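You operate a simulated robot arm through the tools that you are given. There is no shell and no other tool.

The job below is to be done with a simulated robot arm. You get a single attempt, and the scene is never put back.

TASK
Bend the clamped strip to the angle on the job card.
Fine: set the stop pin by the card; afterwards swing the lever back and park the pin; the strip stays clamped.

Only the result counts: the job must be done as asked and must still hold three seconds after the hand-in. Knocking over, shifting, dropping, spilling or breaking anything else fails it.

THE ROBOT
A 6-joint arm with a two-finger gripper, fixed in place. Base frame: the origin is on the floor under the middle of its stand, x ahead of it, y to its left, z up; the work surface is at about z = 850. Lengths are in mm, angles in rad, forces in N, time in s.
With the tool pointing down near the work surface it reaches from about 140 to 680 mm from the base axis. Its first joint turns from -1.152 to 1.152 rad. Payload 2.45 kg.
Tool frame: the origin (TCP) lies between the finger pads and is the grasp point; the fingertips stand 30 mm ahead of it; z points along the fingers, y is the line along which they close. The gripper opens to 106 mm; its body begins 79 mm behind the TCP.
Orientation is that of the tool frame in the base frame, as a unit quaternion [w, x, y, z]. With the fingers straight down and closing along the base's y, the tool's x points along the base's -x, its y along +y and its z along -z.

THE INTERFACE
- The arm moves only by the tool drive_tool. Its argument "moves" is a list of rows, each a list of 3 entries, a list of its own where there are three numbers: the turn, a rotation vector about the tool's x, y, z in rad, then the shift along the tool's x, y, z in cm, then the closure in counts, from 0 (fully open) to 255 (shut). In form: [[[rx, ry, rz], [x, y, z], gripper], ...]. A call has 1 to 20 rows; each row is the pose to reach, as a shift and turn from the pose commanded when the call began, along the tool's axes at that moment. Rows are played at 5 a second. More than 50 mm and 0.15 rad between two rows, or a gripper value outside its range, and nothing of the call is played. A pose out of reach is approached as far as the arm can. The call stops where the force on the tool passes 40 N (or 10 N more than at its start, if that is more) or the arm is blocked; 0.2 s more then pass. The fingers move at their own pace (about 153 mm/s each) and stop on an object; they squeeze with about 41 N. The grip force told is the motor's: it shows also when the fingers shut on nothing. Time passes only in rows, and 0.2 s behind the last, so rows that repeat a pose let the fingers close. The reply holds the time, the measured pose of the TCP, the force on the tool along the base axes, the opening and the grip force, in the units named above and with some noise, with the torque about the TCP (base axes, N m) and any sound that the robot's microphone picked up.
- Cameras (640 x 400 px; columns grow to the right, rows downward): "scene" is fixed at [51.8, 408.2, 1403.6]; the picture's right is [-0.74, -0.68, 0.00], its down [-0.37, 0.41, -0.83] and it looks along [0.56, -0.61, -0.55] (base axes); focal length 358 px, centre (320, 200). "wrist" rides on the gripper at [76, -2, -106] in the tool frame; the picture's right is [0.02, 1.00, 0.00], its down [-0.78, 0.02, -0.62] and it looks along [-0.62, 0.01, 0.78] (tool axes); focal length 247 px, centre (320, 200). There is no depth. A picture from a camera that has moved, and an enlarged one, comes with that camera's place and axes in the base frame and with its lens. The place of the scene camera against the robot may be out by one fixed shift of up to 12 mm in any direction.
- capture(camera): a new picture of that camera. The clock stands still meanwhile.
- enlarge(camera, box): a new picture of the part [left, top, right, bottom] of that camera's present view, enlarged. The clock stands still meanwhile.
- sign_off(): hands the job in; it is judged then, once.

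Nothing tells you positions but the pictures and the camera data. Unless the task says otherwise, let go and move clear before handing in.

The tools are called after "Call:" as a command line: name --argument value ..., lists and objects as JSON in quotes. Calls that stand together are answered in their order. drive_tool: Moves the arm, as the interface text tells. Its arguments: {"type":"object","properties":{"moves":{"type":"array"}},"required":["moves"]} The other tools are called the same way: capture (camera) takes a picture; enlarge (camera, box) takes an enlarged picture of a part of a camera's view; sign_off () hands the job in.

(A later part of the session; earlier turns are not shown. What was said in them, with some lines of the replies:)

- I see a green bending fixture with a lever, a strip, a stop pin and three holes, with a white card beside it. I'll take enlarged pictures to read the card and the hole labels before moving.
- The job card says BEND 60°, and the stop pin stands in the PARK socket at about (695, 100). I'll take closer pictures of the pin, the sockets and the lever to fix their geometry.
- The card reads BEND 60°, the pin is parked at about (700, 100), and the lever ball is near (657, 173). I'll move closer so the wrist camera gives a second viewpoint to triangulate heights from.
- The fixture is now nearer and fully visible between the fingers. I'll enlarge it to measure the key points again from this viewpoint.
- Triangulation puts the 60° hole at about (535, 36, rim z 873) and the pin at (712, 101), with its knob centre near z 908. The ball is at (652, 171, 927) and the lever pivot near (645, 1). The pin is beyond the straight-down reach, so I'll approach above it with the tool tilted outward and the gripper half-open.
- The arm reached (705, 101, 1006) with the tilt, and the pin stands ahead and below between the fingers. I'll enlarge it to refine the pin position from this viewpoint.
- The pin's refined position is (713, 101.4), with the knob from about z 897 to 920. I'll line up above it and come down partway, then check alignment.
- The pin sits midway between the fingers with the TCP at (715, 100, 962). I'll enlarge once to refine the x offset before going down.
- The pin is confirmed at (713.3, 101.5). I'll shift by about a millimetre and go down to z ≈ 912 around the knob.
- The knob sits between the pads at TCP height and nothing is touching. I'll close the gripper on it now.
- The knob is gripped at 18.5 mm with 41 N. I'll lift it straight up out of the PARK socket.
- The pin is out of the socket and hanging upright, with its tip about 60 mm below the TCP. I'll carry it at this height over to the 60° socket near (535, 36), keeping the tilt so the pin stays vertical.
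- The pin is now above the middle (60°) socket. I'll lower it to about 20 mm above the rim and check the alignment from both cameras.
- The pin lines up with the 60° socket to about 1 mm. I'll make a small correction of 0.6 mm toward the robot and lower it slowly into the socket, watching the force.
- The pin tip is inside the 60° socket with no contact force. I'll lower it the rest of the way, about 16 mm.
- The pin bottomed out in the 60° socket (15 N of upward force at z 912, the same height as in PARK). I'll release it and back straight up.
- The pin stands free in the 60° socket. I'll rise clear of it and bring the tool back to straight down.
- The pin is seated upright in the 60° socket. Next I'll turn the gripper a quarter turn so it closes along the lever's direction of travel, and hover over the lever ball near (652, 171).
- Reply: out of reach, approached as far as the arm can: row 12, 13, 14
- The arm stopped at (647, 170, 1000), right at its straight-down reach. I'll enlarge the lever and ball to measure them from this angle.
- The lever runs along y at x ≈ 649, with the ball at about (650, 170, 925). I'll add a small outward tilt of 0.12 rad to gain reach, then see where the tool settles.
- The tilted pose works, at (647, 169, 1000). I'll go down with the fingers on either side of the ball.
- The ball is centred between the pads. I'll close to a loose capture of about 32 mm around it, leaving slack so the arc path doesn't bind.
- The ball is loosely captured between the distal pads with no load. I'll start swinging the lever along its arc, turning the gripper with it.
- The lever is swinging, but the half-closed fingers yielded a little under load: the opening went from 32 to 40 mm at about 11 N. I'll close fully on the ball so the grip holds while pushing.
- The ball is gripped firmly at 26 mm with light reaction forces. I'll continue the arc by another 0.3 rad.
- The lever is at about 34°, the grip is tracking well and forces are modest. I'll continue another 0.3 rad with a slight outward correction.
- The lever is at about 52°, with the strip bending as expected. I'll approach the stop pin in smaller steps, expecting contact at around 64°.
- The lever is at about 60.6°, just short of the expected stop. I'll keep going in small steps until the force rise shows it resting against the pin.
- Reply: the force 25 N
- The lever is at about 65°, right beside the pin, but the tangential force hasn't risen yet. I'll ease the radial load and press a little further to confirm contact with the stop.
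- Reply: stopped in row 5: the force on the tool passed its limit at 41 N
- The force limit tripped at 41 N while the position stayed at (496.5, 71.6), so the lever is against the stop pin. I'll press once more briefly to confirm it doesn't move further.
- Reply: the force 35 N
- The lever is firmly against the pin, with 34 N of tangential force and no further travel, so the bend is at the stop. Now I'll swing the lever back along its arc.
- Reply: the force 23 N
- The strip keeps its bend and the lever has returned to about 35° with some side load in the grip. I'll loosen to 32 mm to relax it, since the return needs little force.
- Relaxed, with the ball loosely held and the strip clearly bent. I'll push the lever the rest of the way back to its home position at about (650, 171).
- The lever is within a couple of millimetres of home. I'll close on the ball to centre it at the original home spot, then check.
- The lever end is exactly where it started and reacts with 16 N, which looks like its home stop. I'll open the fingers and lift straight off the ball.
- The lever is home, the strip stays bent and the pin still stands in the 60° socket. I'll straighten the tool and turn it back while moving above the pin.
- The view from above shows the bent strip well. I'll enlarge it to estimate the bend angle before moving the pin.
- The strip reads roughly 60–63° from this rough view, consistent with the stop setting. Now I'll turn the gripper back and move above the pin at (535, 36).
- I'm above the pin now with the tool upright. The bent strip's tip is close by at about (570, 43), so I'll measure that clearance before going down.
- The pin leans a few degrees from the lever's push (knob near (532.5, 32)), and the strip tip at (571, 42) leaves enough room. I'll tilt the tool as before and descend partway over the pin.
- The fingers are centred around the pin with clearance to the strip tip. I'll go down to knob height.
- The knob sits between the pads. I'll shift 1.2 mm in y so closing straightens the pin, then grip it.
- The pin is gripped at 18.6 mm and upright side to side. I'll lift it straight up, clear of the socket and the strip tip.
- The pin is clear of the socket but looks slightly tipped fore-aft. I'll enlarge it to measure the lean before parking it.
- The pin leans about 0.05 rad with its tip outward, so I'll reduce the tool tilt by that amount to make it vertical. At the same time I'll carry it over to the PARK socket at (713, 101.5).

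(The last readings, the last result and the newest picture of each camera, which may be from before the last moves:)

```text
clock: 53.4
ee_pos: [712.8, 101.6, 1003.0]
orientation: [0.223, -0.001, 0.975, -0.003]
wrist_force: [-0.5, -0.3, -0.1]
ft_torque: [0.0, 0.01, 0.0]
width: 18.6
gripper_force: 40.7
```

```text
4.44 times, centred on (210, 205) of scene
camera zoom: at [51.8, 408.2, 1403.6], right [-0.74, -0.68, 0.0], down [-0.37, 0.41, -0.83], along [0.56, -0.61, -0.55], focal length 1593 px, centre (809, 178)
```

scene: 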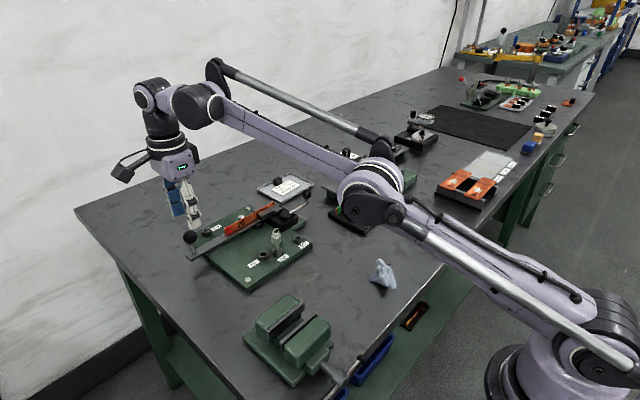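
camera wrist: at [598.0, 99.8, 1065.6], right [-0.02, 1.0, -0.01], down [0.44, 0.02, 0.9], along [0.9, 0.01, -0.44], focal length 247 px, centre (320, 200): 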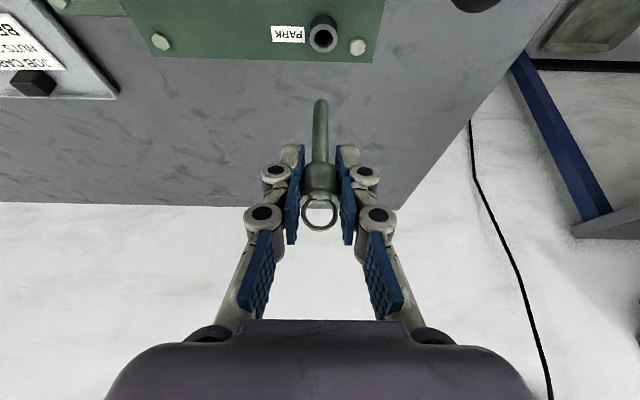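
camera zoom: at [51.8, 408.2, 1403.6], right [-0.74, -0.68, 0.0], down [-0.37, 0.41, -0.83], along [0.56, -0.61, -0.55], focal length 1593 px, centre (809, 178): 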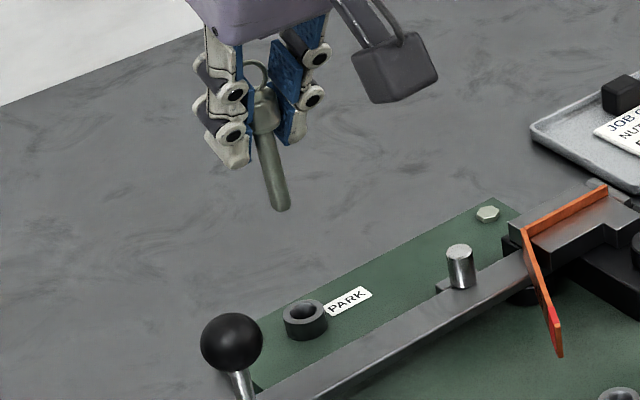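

The pin hangs upright above the PARK socket. I'll lower it to about 20 mm above the rim and check the alignment.

Call:
drive_tool --moves '[[[0, 0, 0], [0.65, 0, 1.35], 255], [[0, 0, 0], [1.3, 0, 2.7], 255], [[0, 0, 0], [2.0, 0, 4.14], 255], [[0, 0, 0], [2.0, 0, 4.14], 255], [[0, 0, 0], [2.0, 0, 4.14], 255]]'

Call:
enlarge --camera "wrist" --box '[270, 30, 370, 130]'

Call:
enlarge --camera "scene" --box '[180, 190, 240, 250]'

```text
clock: 54.6
ee_pos: [712.6, 100.5, 956.4]
orientation: [0.222, -0.002, 0.975, -0.001]
wrist_force: [0.1, -0.2, -0.9]
ft_torque: [0.0, 0.02, 0.01]
width: 18.4
gripper_force: 41.2
```

```text
4.00 times, centred on (320, 80) of wrist
camera zoom: at [595.8, 99.5, 1018.2], right [-0.02, 1.0, -0.01], down [0.44, 0.02, 0.9], along [0.9, 0.01, -0.44], focal length 988 px, centre (320, 680)
```

zoom: 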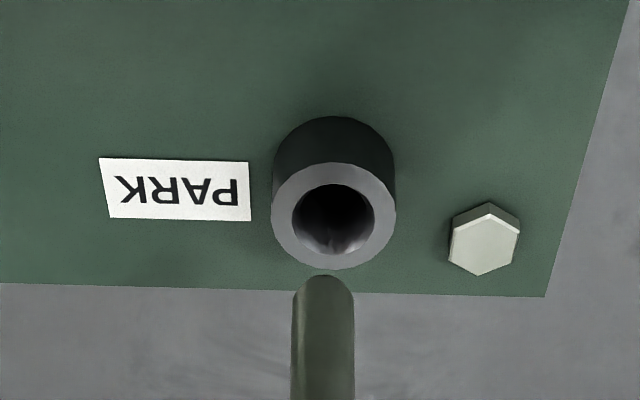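

```text
6.67 times, centred on (210, 220) of scene
camera zoom: at [51.8, 408.2, 1403.6], right [-0.74, -0.68, 0.0], down [-0.37, 0.41, -0.83], along [0.56, -0.61, -0.55], focal length 2390 px, centre (1053, 67)
```

zoom: 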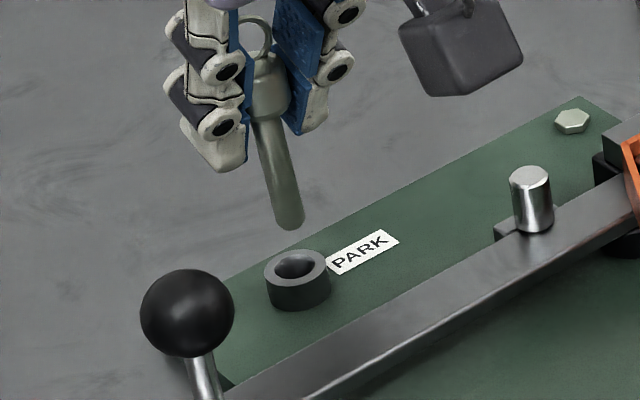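

The pin is about 1.7 mm short in y and aligned in x. I'll correct that, lower it close to the rim and re-check.

Call:
drive_tool --moves '[[[0, 0, 0], [0, 0.17, 0], 255], [[0, 0, 0], [0.26, 0.17, 0.54], 255], [[0, 0, 0], [0.52, 0.17, 1.08], 255], [[0, 0, 0], [0.52, 0.17, 1.08], 255], [[0, 0, 0], [0.52, 0.17, 1.08], 255]]'

Call:
enlarge --camera "wrist" --box '[270, 40, 370, 140]'

Call:
enlarge --camera "scene" --box '[190, 200, 240, 250]'

```text
clock: 55.8
ee_pos: [712.9, 103.6, 944.1]
orientation: [0.222, -0.001, 0.975, -0.002]
wrist_force: [-0.5, -0.1, -0.5]
ft_torque: [-0.02, 0.03, 0.01]
width: 18.5
gripper_force: 41.0
```

```text
4.00 times, centred on (320, 90) of wrist
camera zoom: at [596.6, 101.0, 1006.8], right [-0.02, 1.0, -0.01], down [0.44, 0.02, 0.9], along [0.9, 0.01, -0.44], focal length 988 px, centre (320, 640)
```

zoom: 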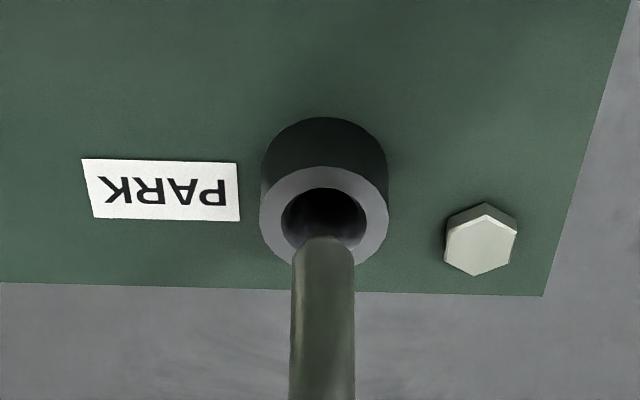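

```text
8.00 times, centred on (215, 225) of scene
camera zoom: at [51.8, 408.2, 1403.6], right [-0.74, -0.68, 0.0], down [-0.37, 0.41, -0.83], along [0.56, -0.61, -0.55], focal length 2868 px, centre (1160, 0)
```

zoom: 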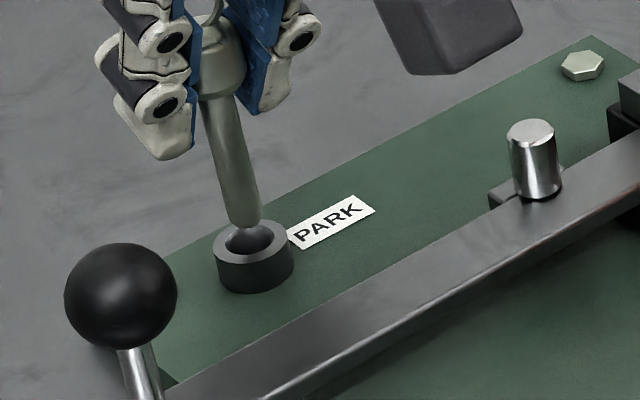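

Side-to-side alignment now looks right in the wrist view. I'll zoom in further with the scene camera to check the fore-aft alignment.

Call:
enlarge --camera "scene" --box '[193, 210, 223, 240]'

Call:
enlarge --camera "wrist" --box '[295, 70, 345, 120]'

```text
13.33 times, centred on (208, 225) of scene
camera zoom: at [51.8, 408.2, 1403.6], right [-0.74, -0.68, 0.0], down [-0.37, 0.41, -0.83], along [0.56, -0.61, -0.55], focal length 4779 px, centre (1813, -133)
```

zoom: 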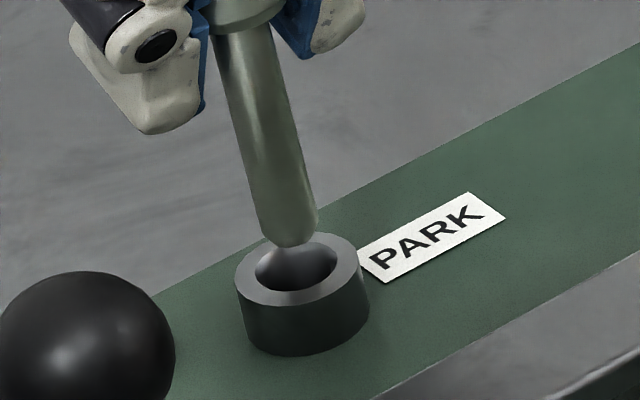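

```text
8.00 times, centred on (320, 95) of wrist
camera zoom: at [596.6, 101.0, 1006.8], right [-0.02, 1.0, -0.01], down [0.44, 0.02, 0.9], along [0.9, 0.01, -0.44], focal length 1976 px, centre (320, 1040)
```

zoom: 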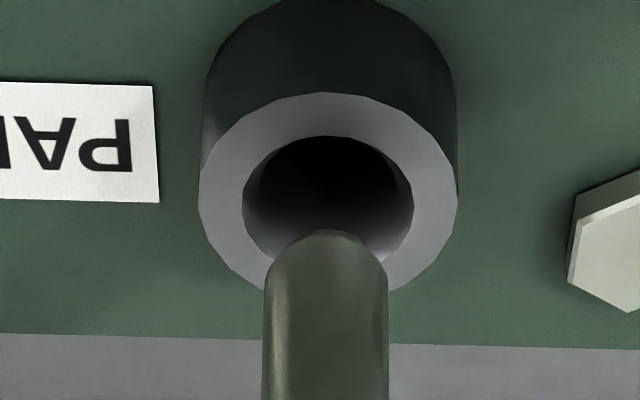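

The pin is vertical and aligned with the socket to about 0.3 mm. I'll lower it into the socket.

Call:
drive_tool --moves '[[[0, 0, 0], [0.17, 0.02, 0.36], 255], [[0, 0, 0], [0.35, 0.02, 0.72], 255], [[0, 0, 0], [0.52, 0.02, 1.08], 255], [[0, 0, 0], [0.7, 0.02, 1.44], 255], [[0, 0, 0], [0.87, 0.02, 1.8], 255], [[0, 0, 0], [0.87, 0.02, 1.8], 255]]'

Call:
enlarge --camera "scene" --box '[185, 195, 235, 245]'

Call:
enlarge --camera "wrist" --box '[270, 50, 370, 150]'

```text
clock: 57.2
ee_pos: [710.7, 102.3, 924.9]
orientation: [0.225, -0.002, 0.974, -0.002]
wrist_force: [15.3, -4.2, 7.0]
ft_torque: [-0.23, -0.89, -0.01]
width: 18.5
gripper_force: 41.4
```

```text
8.00 times, centred on (210, 220) of scene
camera zoom: at [52.0, 408.1, 1403.7], right [-0.74, -0.68, 0.0], down [-0.37, 0.41, -0.83], along [0.56, -0.61, -0.55], focal length 2868 px, centre (1200, 40)
```

zoom: 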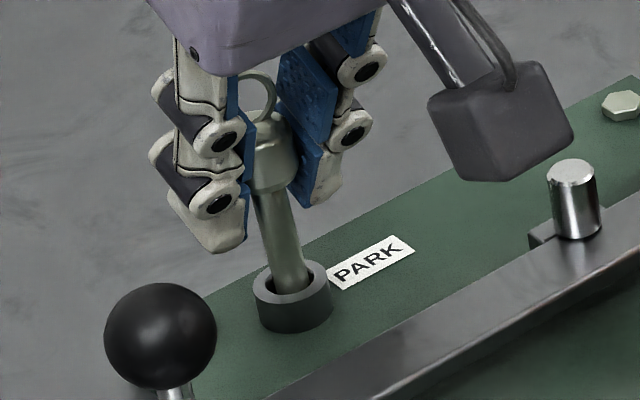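

```text
4.00 times, centred on (320, 100) of wrist
camera zoom: at [595.9, 101.1, 987.2], right [-0.02, 1.0, -0.01], down [0.43, 0.02, 0.9], along [0.9, 0.01, -0.43], focal length 988 px, centre (320, 600)
```

zoom: 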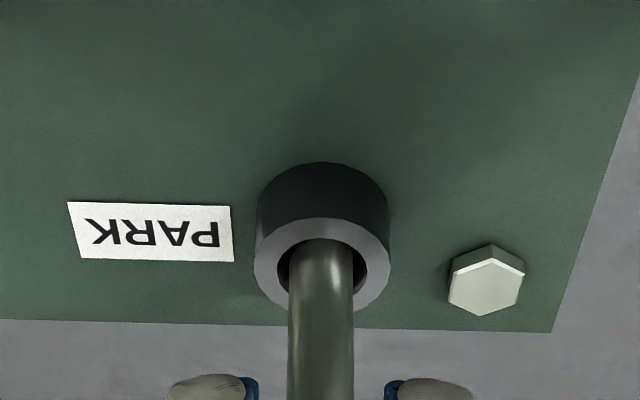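

The tip is inside the socket but rubbing its robot-side wall (15 N in +x). I'll shift about 2 mm outward to relieve it before going deeper.

Call:
drive_tool --moves '[[[0, 0, 0], [-0.09, 0, 0.04], 255], [[0, 0, 0], [-0.18, 0, 0.09], 255], [[0, 0, 0], [-0.18, 0, 0.09], 255]]'

Call:
enlarge --camera "wrist" --box '[270, 50, 370, 150]'

Call:
enlarge --camera "scene" --box '[190, 205, 230, 245]'

```text
clock: 58.0
ee_pos: [710.7, 104.1, 924.7]
orientation: [0.222, -0.001, 0.975, -0.002]
wrist_force: [2.6, -4.6, -2.5]
ft_torque: [-0.27, -0.18, 0.03]
width: 18.6
gripper_force: 40.9
```

```text
4.00 times, centred on (320, 100) of wrist
camera zoom: at [597.4, 102.4, 987.6], right [-0.02, 1.0, -0.01], down [0.44, 0.02, 0.9], along [0.9, 0.01, -0.44], focal length 988 px, centre (320, 600)
```

zoom: 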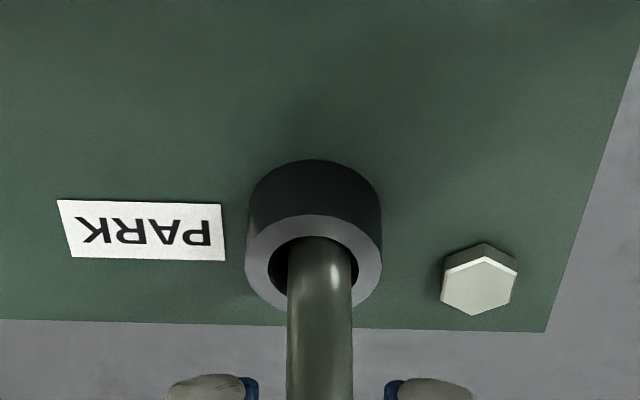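

```text
10.00 times, centred on (210, 225) of scene
camera zoom: at [51.9, 408.1, 1403.7], right [-0.74, -0.68, 0.0], down [-0.37, 0.41, -0.83], along [0.56, -0.61, -0.55], focal length 3584 px, centre (1420, -50)
```

zoom: 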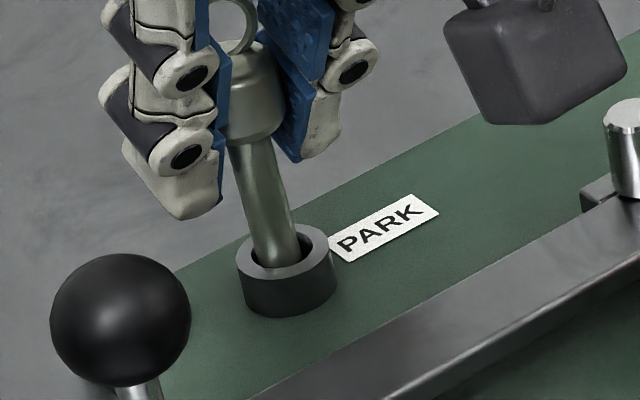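

Contact has eased to about 5 N against the +y wall. I'll nudge 1 mm in −y and half a millimetre outward, then lower it the rest of the way.

Call:
drive_tool --moves '[[[0, 0, 0], [-0.04, -0.1, 0.02], 255], [[0, 0, 0], [-0.04, -0.1, 0.02], 255], [[0, 0, 0], [0.09, -0.1, 0.29], 255], [[0, 0, 0], [0.22, -0.1, 0.56], 255], [[0, 0, 0], [0.22, -0.1, 0.56], 255]]'

Call:
enlarge --camera "wrist" --box '[270, 60, 370, 160]'

```text
clock: 59.2
ee_pos: [713.9, 102.0, 918.8]
orientation: [0.223, -0.002, 0.975, -0.002]
wrist_force: [-1.1, 0.3, -0.3]
ft_torque: [0.02, 0.02, -0.01]
width: 18.5
gripper_force: 41.3
```

```text
4.00 times, centred on (320, 110) of wrist
camera zoom: at [597.9, 101.4, 981.1], right [-0.02, 1.0, -0.01], down [0.44, 0.02, 0.9], along [0.9, 0.01, -0.44], focal length 988 px, centre (320, 560)
```

zoom: 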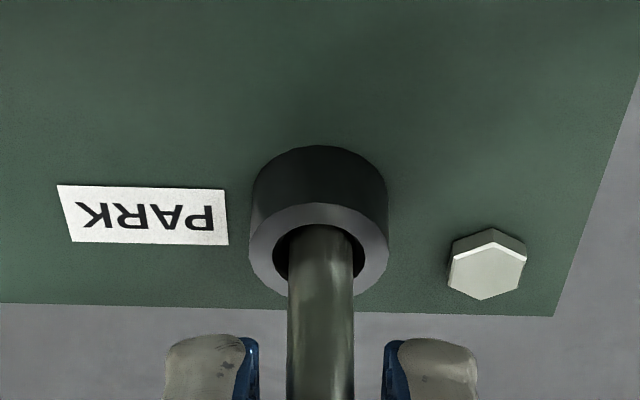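

The pin now slides freely with no contact force. I'll lower the last 6–7 mm until it seats.

Call:
drive_tool --moves '[[[0, 0, 0], [0.09, 0, 0.18], 255], [[0, 0, 0], [0.17, 0, 0.36], 255], [[0, 0, 0], [0.24, 0, 0.5], 255], [[0, 0, 0], [0.285, 0, 0.585], 255], [[0, 0, 0], [0.285, 0, 0.585], 255]]'

Call:
enlarge --camera "scene" --box '[185, 195, 235, 245]'

Call:
capture --camera "wrist"

```text
clock: 60.4
ee_pos: [713.5, 104.2, 912.3]
orientation: [0.222, -0.001, 0.975, -0.001]
wrist_force: [-16.2, -1.5, 6.7]
ft_torque: [-0.1, 0.62, -0.03]
width: 18.6
gripper_force: 40.8
```

```text
8.00 times, centred on (210, 220) of scene
camera zoom: at [51.2, 408.1, 1403.7], right [-0.74, -0.68, 0.0], down [-0.37, 0.41, -0.83], along [0.56, -0.61, -0.55], focal length 2868 px, centre (1200, 40)
```

zoom: 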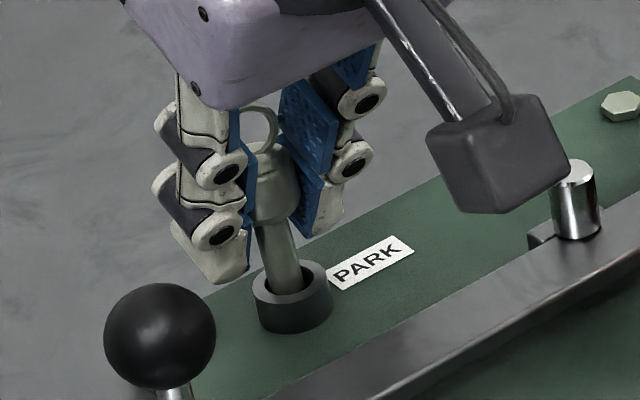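

```text
taken
camera wrist: at [598.5, 101.3, 975.9], right [-0.02, 1.0, -0.01], down [0.44, 0.02, 0.9], along [0.9, 0.01, -0.44], focal length 247 px, centre (320, 200)
```

wrist: 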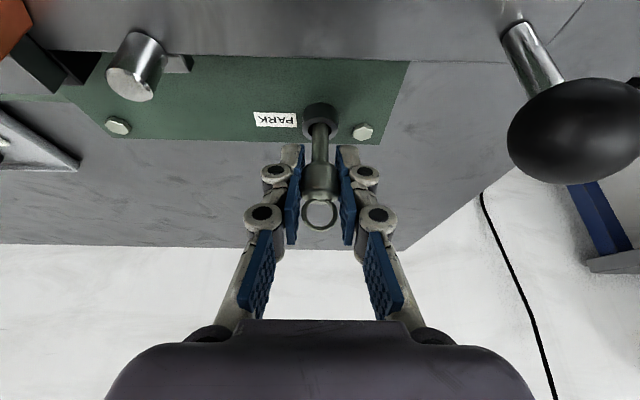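

The pin is near full depth but pressing the far rim edge (16 N in −x). I'll ease back about 1.2 mm and press gently down to confirm it's seated.

Call:
drive_tool --moves '[[[0, 0, 0], [0.11, 0, -0.05], 255], [[0, 0, 0], [0.11, 0, -0.05], 255], [[0, 0, 0], [0.15, 0, 0.04], 255], [[0, 0, 0], [0.15, 0, 0.04], 255]]'

Call:
enlarge --camera "wrist" --box '[270, 80, 370, 240]'

```text
clock: 61.4
ee_pos: [713.1, 101.7, 912.0]
orientation: [0.225, -0.002, 0.974, -0.002]
wrist_force: [-1.4, 3.4, 15.6]
ft_torque: [0.1, -0.08, -0.03]
width: 18.6
gripper_force: 41.1
```

```text
2.50 times, centred on (320, 160) of wrist
camera zoom: at [597.7, 100.9, 974.5], right [-0.02, 1.0, -0.01], down [0.43, 0.02, 0.9], along [0.9, 0.01, -0.43], focal length 617 px, centre (320, 300)
```

zoom: 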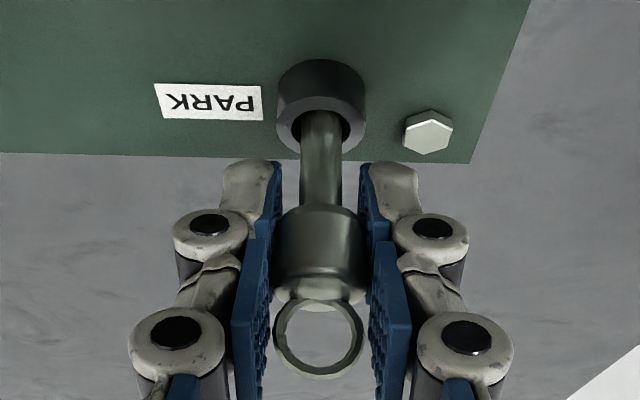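

The pin is seated: 15.6 N straight up at z 912 with the lateral force gone. I'll release it and rise clear.

Call:
drive_tool --moves '[[[0, 0, 0], [0, 0, 0], 210], [[0, 0, 0], [0, 0, 0], 170], [[0, 0, 0], [0, 0, 0], 130], [[0, 0, 0], [0, 0, 0], 130], [[0, 0, 0], [-0.43, 0, -0.9], 130], [[0, 0, 0], [-1.3, 0, -2.7], 130], [[0, 0, 0], [-2.4, 0, -4.95], 130], [[0, 0, 0], [-3.5, 0, -7.2], 130], [[0, 0, 0], [-4.35, 0, -9.0], 130], [[0, 0, 0], [-4.35, 0, -9.0], 130]]'

Call:
enlarge --camera "scene" --box '[180, 160, 330, 300]'

Call:
capture --camera "wrist"

```text
clock: 63.6
ee_pos: [712.0, 103.5, 1012.8]
orientation: [0.223, -0.001, 0.975, -0.002]
wrist_force: [0.0, 0.1, 0.3]
ft_torque: [0.0, -0.03, 0.03]
width: 52.0
gripper_force: 0.1
```

```text
2.86 times, centred on (255, 230) of scene
camera zoom: at [51.8, 408.2, 1403.6], right [-0.74, -0.68, 0.0], down [-0.37, 0.41, -0.83], along [0.56, -0.61, -0.55], focal length 1024 px, centre (506, 114)
```

zoom: 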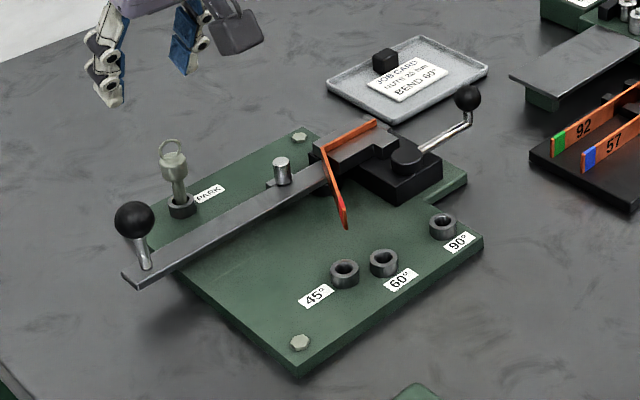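

```text
taken
camera wrist: at [597.4, 101.3, 1074.7], right [-0.02, 1.0, -0.01], down [0.44, 0.02, 0.9], along [0.9, 0.01, -0.44], focal length 247 px, centre (320, 200)
```

wrist: 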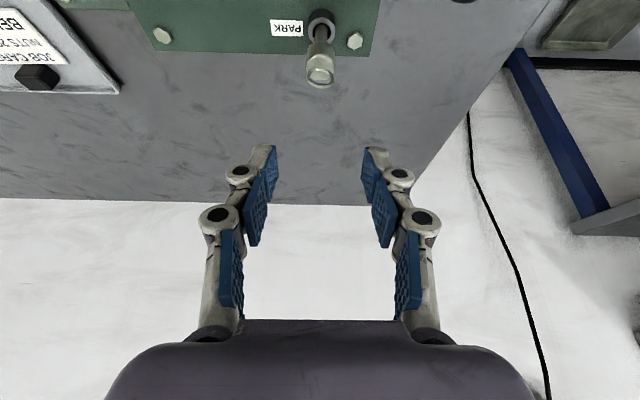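

The pin is parked, the lever is at its original home position, and the strip stays clamped and bent. I'll back the arm up and away, then do a final check.

Call:
drive_tool --moves '[[[0, 0, 0], [-1.3, 0, -2.7], 130], [[0, 0, 0], [-2.61, 0, -5.4], 130], [[0, 0.075, 0], [0.1, -0.5, -7.45], 130], [[0, 0.15, 0], [2.81, -1.0, -9.5], 130], [[0, 0.225, 0], [5.52, -1.5, -11.55], 130], [[0, 0.3, 0], [8.23, -2.0, -13.6], 130], [[0, 0.375, 0], [10.94, -2.5, -15.65], 130], [[0, 0.45, 0], [13.65, -3.0, -17.7], 130], [[0, 0.45, 0], [13.65, -3.0, -17.7], 130], [[0, 0.45, 0], [13.65, -3.0, -17.7], 130]]'

Call:
capture --camera "scene"

Call:
enlarge --camera "wrist" --box '[200, 80, 420, 250]'

Call:
enlarge --camera "scene" --box '[180, 195, 260, 275]'

```text
clock: 65.8
ee_pos: [513.5, 71.9, 1113.8]
orientation: [-0.001, -0.001, 1.0, -0.003]
wrist_force: [0.9, -0.2, 0.2]
ft_torque: [0.0, 0.0, 0.01]
width: 52.1
gripper_force: 0.0
```

```text
taken
```

scene: 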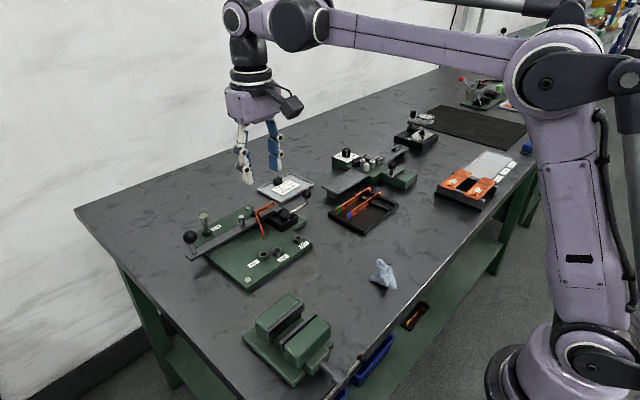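

```text
2.35 times, centred on (310, 165) of wrist
camera zoom: at [438.6, 70.5, 1220.8], right [-0.02, 1.0, 0.0], down [0.78, 0.02, 0.62], along [0.62, 0.01, -0.78], focal length 581 px, centre (344, 282)
```

zoom: 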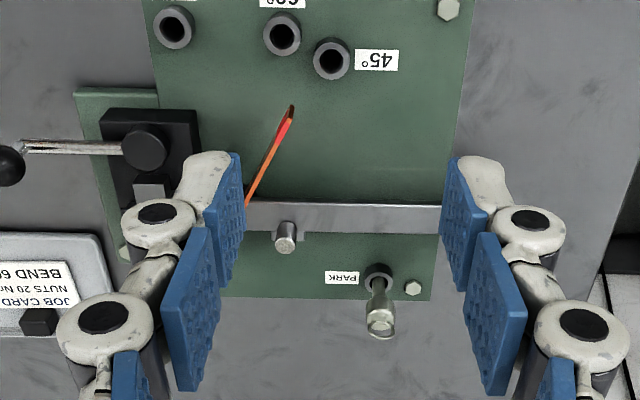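

```text
5.00 times, centred on (220, 235) of scene
camera zoom: at [51.8, 408.2, 1403.6], right [-0.74, -0.68, 0.0], down [-0.37, 0.41, -0.83], along [0.56, -0.61, -0.55], focal length 1792 px, centre (820, 25)
```

zoom: 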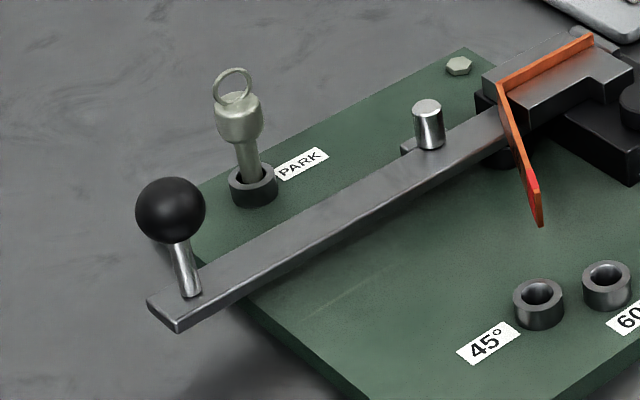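

Everything is in place: pin parked, lever home, nothing else disturbed. I'll shift sideways slightly for one clearer look at the bend angle.

Call:
drive_tool --moves '[[[0, 0, 0], [1.5, -2.2, -1.0], 130], [[0, 0, 0], [3.0, -4.4, -2.0], 60], [[0, 0, 0], [3.0, -4.4, -2.0], 0], [[0, 0, 0], [3.0, -4.4, -2.0], 0]]'

Call:
enlarge --camera "wrist" --box '[260, 90, 380, 210]'

```text
clock: 66.8
ee_pos: [480.5, 28.1, 1130.9]
orientation: [0.0, -0.001, 1.0, -0.003]
wrist_force: [0.0, -0.8, 0.0]
ft_torque: [-0.02, 0.01, -0.02]
width: 105.9
gripper_force: 0.1
```

```text
3.33 times, centred on (320, 150) of wrist
camera zoom: at [406.0, 26.2, 1237.2], right [-0.02, 1.0, 0.0], down [0.78, 0.02, 0.62], along [0.62, 0.01, -0.78], focal length 823 px, centre (320, 367)
```

zoom: 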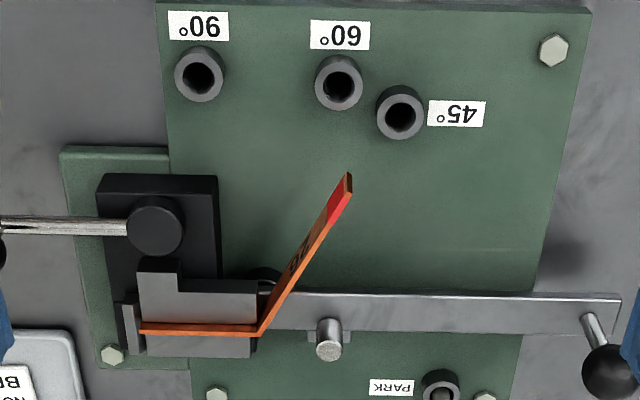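

Every view reads the bend a little over 60°, roughly 61.7° to 64° by rough measurement. The lever was pressed against the pin in the 60° socket, so the card setting was used. The pin is parked, the lever is home, the strip is still clamped and the arm is clear, so I'm handing in.

Call:
sign_off

```text
The job is handed in.
```

The strip is bent against the 60° stop as the job card asked, and the job is handed in. My camera measurements put the bend at about 62–64°, slightly above the card's 60°.

- **Bend:** I set the stop pin in the 60° socket and swung the lever until it was firmly against the pin, at about 65° of lever travel. After it sprang back, I measured about 62–64° from different views, each good to only a degree or two. I pressed twice with up to about 40 N, and the pin leaned slightly in its socket, which may have added a degree or so. I had no reliable way to bend it back.
- **Lever:** It is back at its start position. The lever end and ball match the first pictures.
- **Pin:** It is seated upright in the PARK socket.
- **Strip:** It is still clamped.
- **Surroundings:** Nothing else looked moved in the final pictures. The gripper is open and clear of the fixture.
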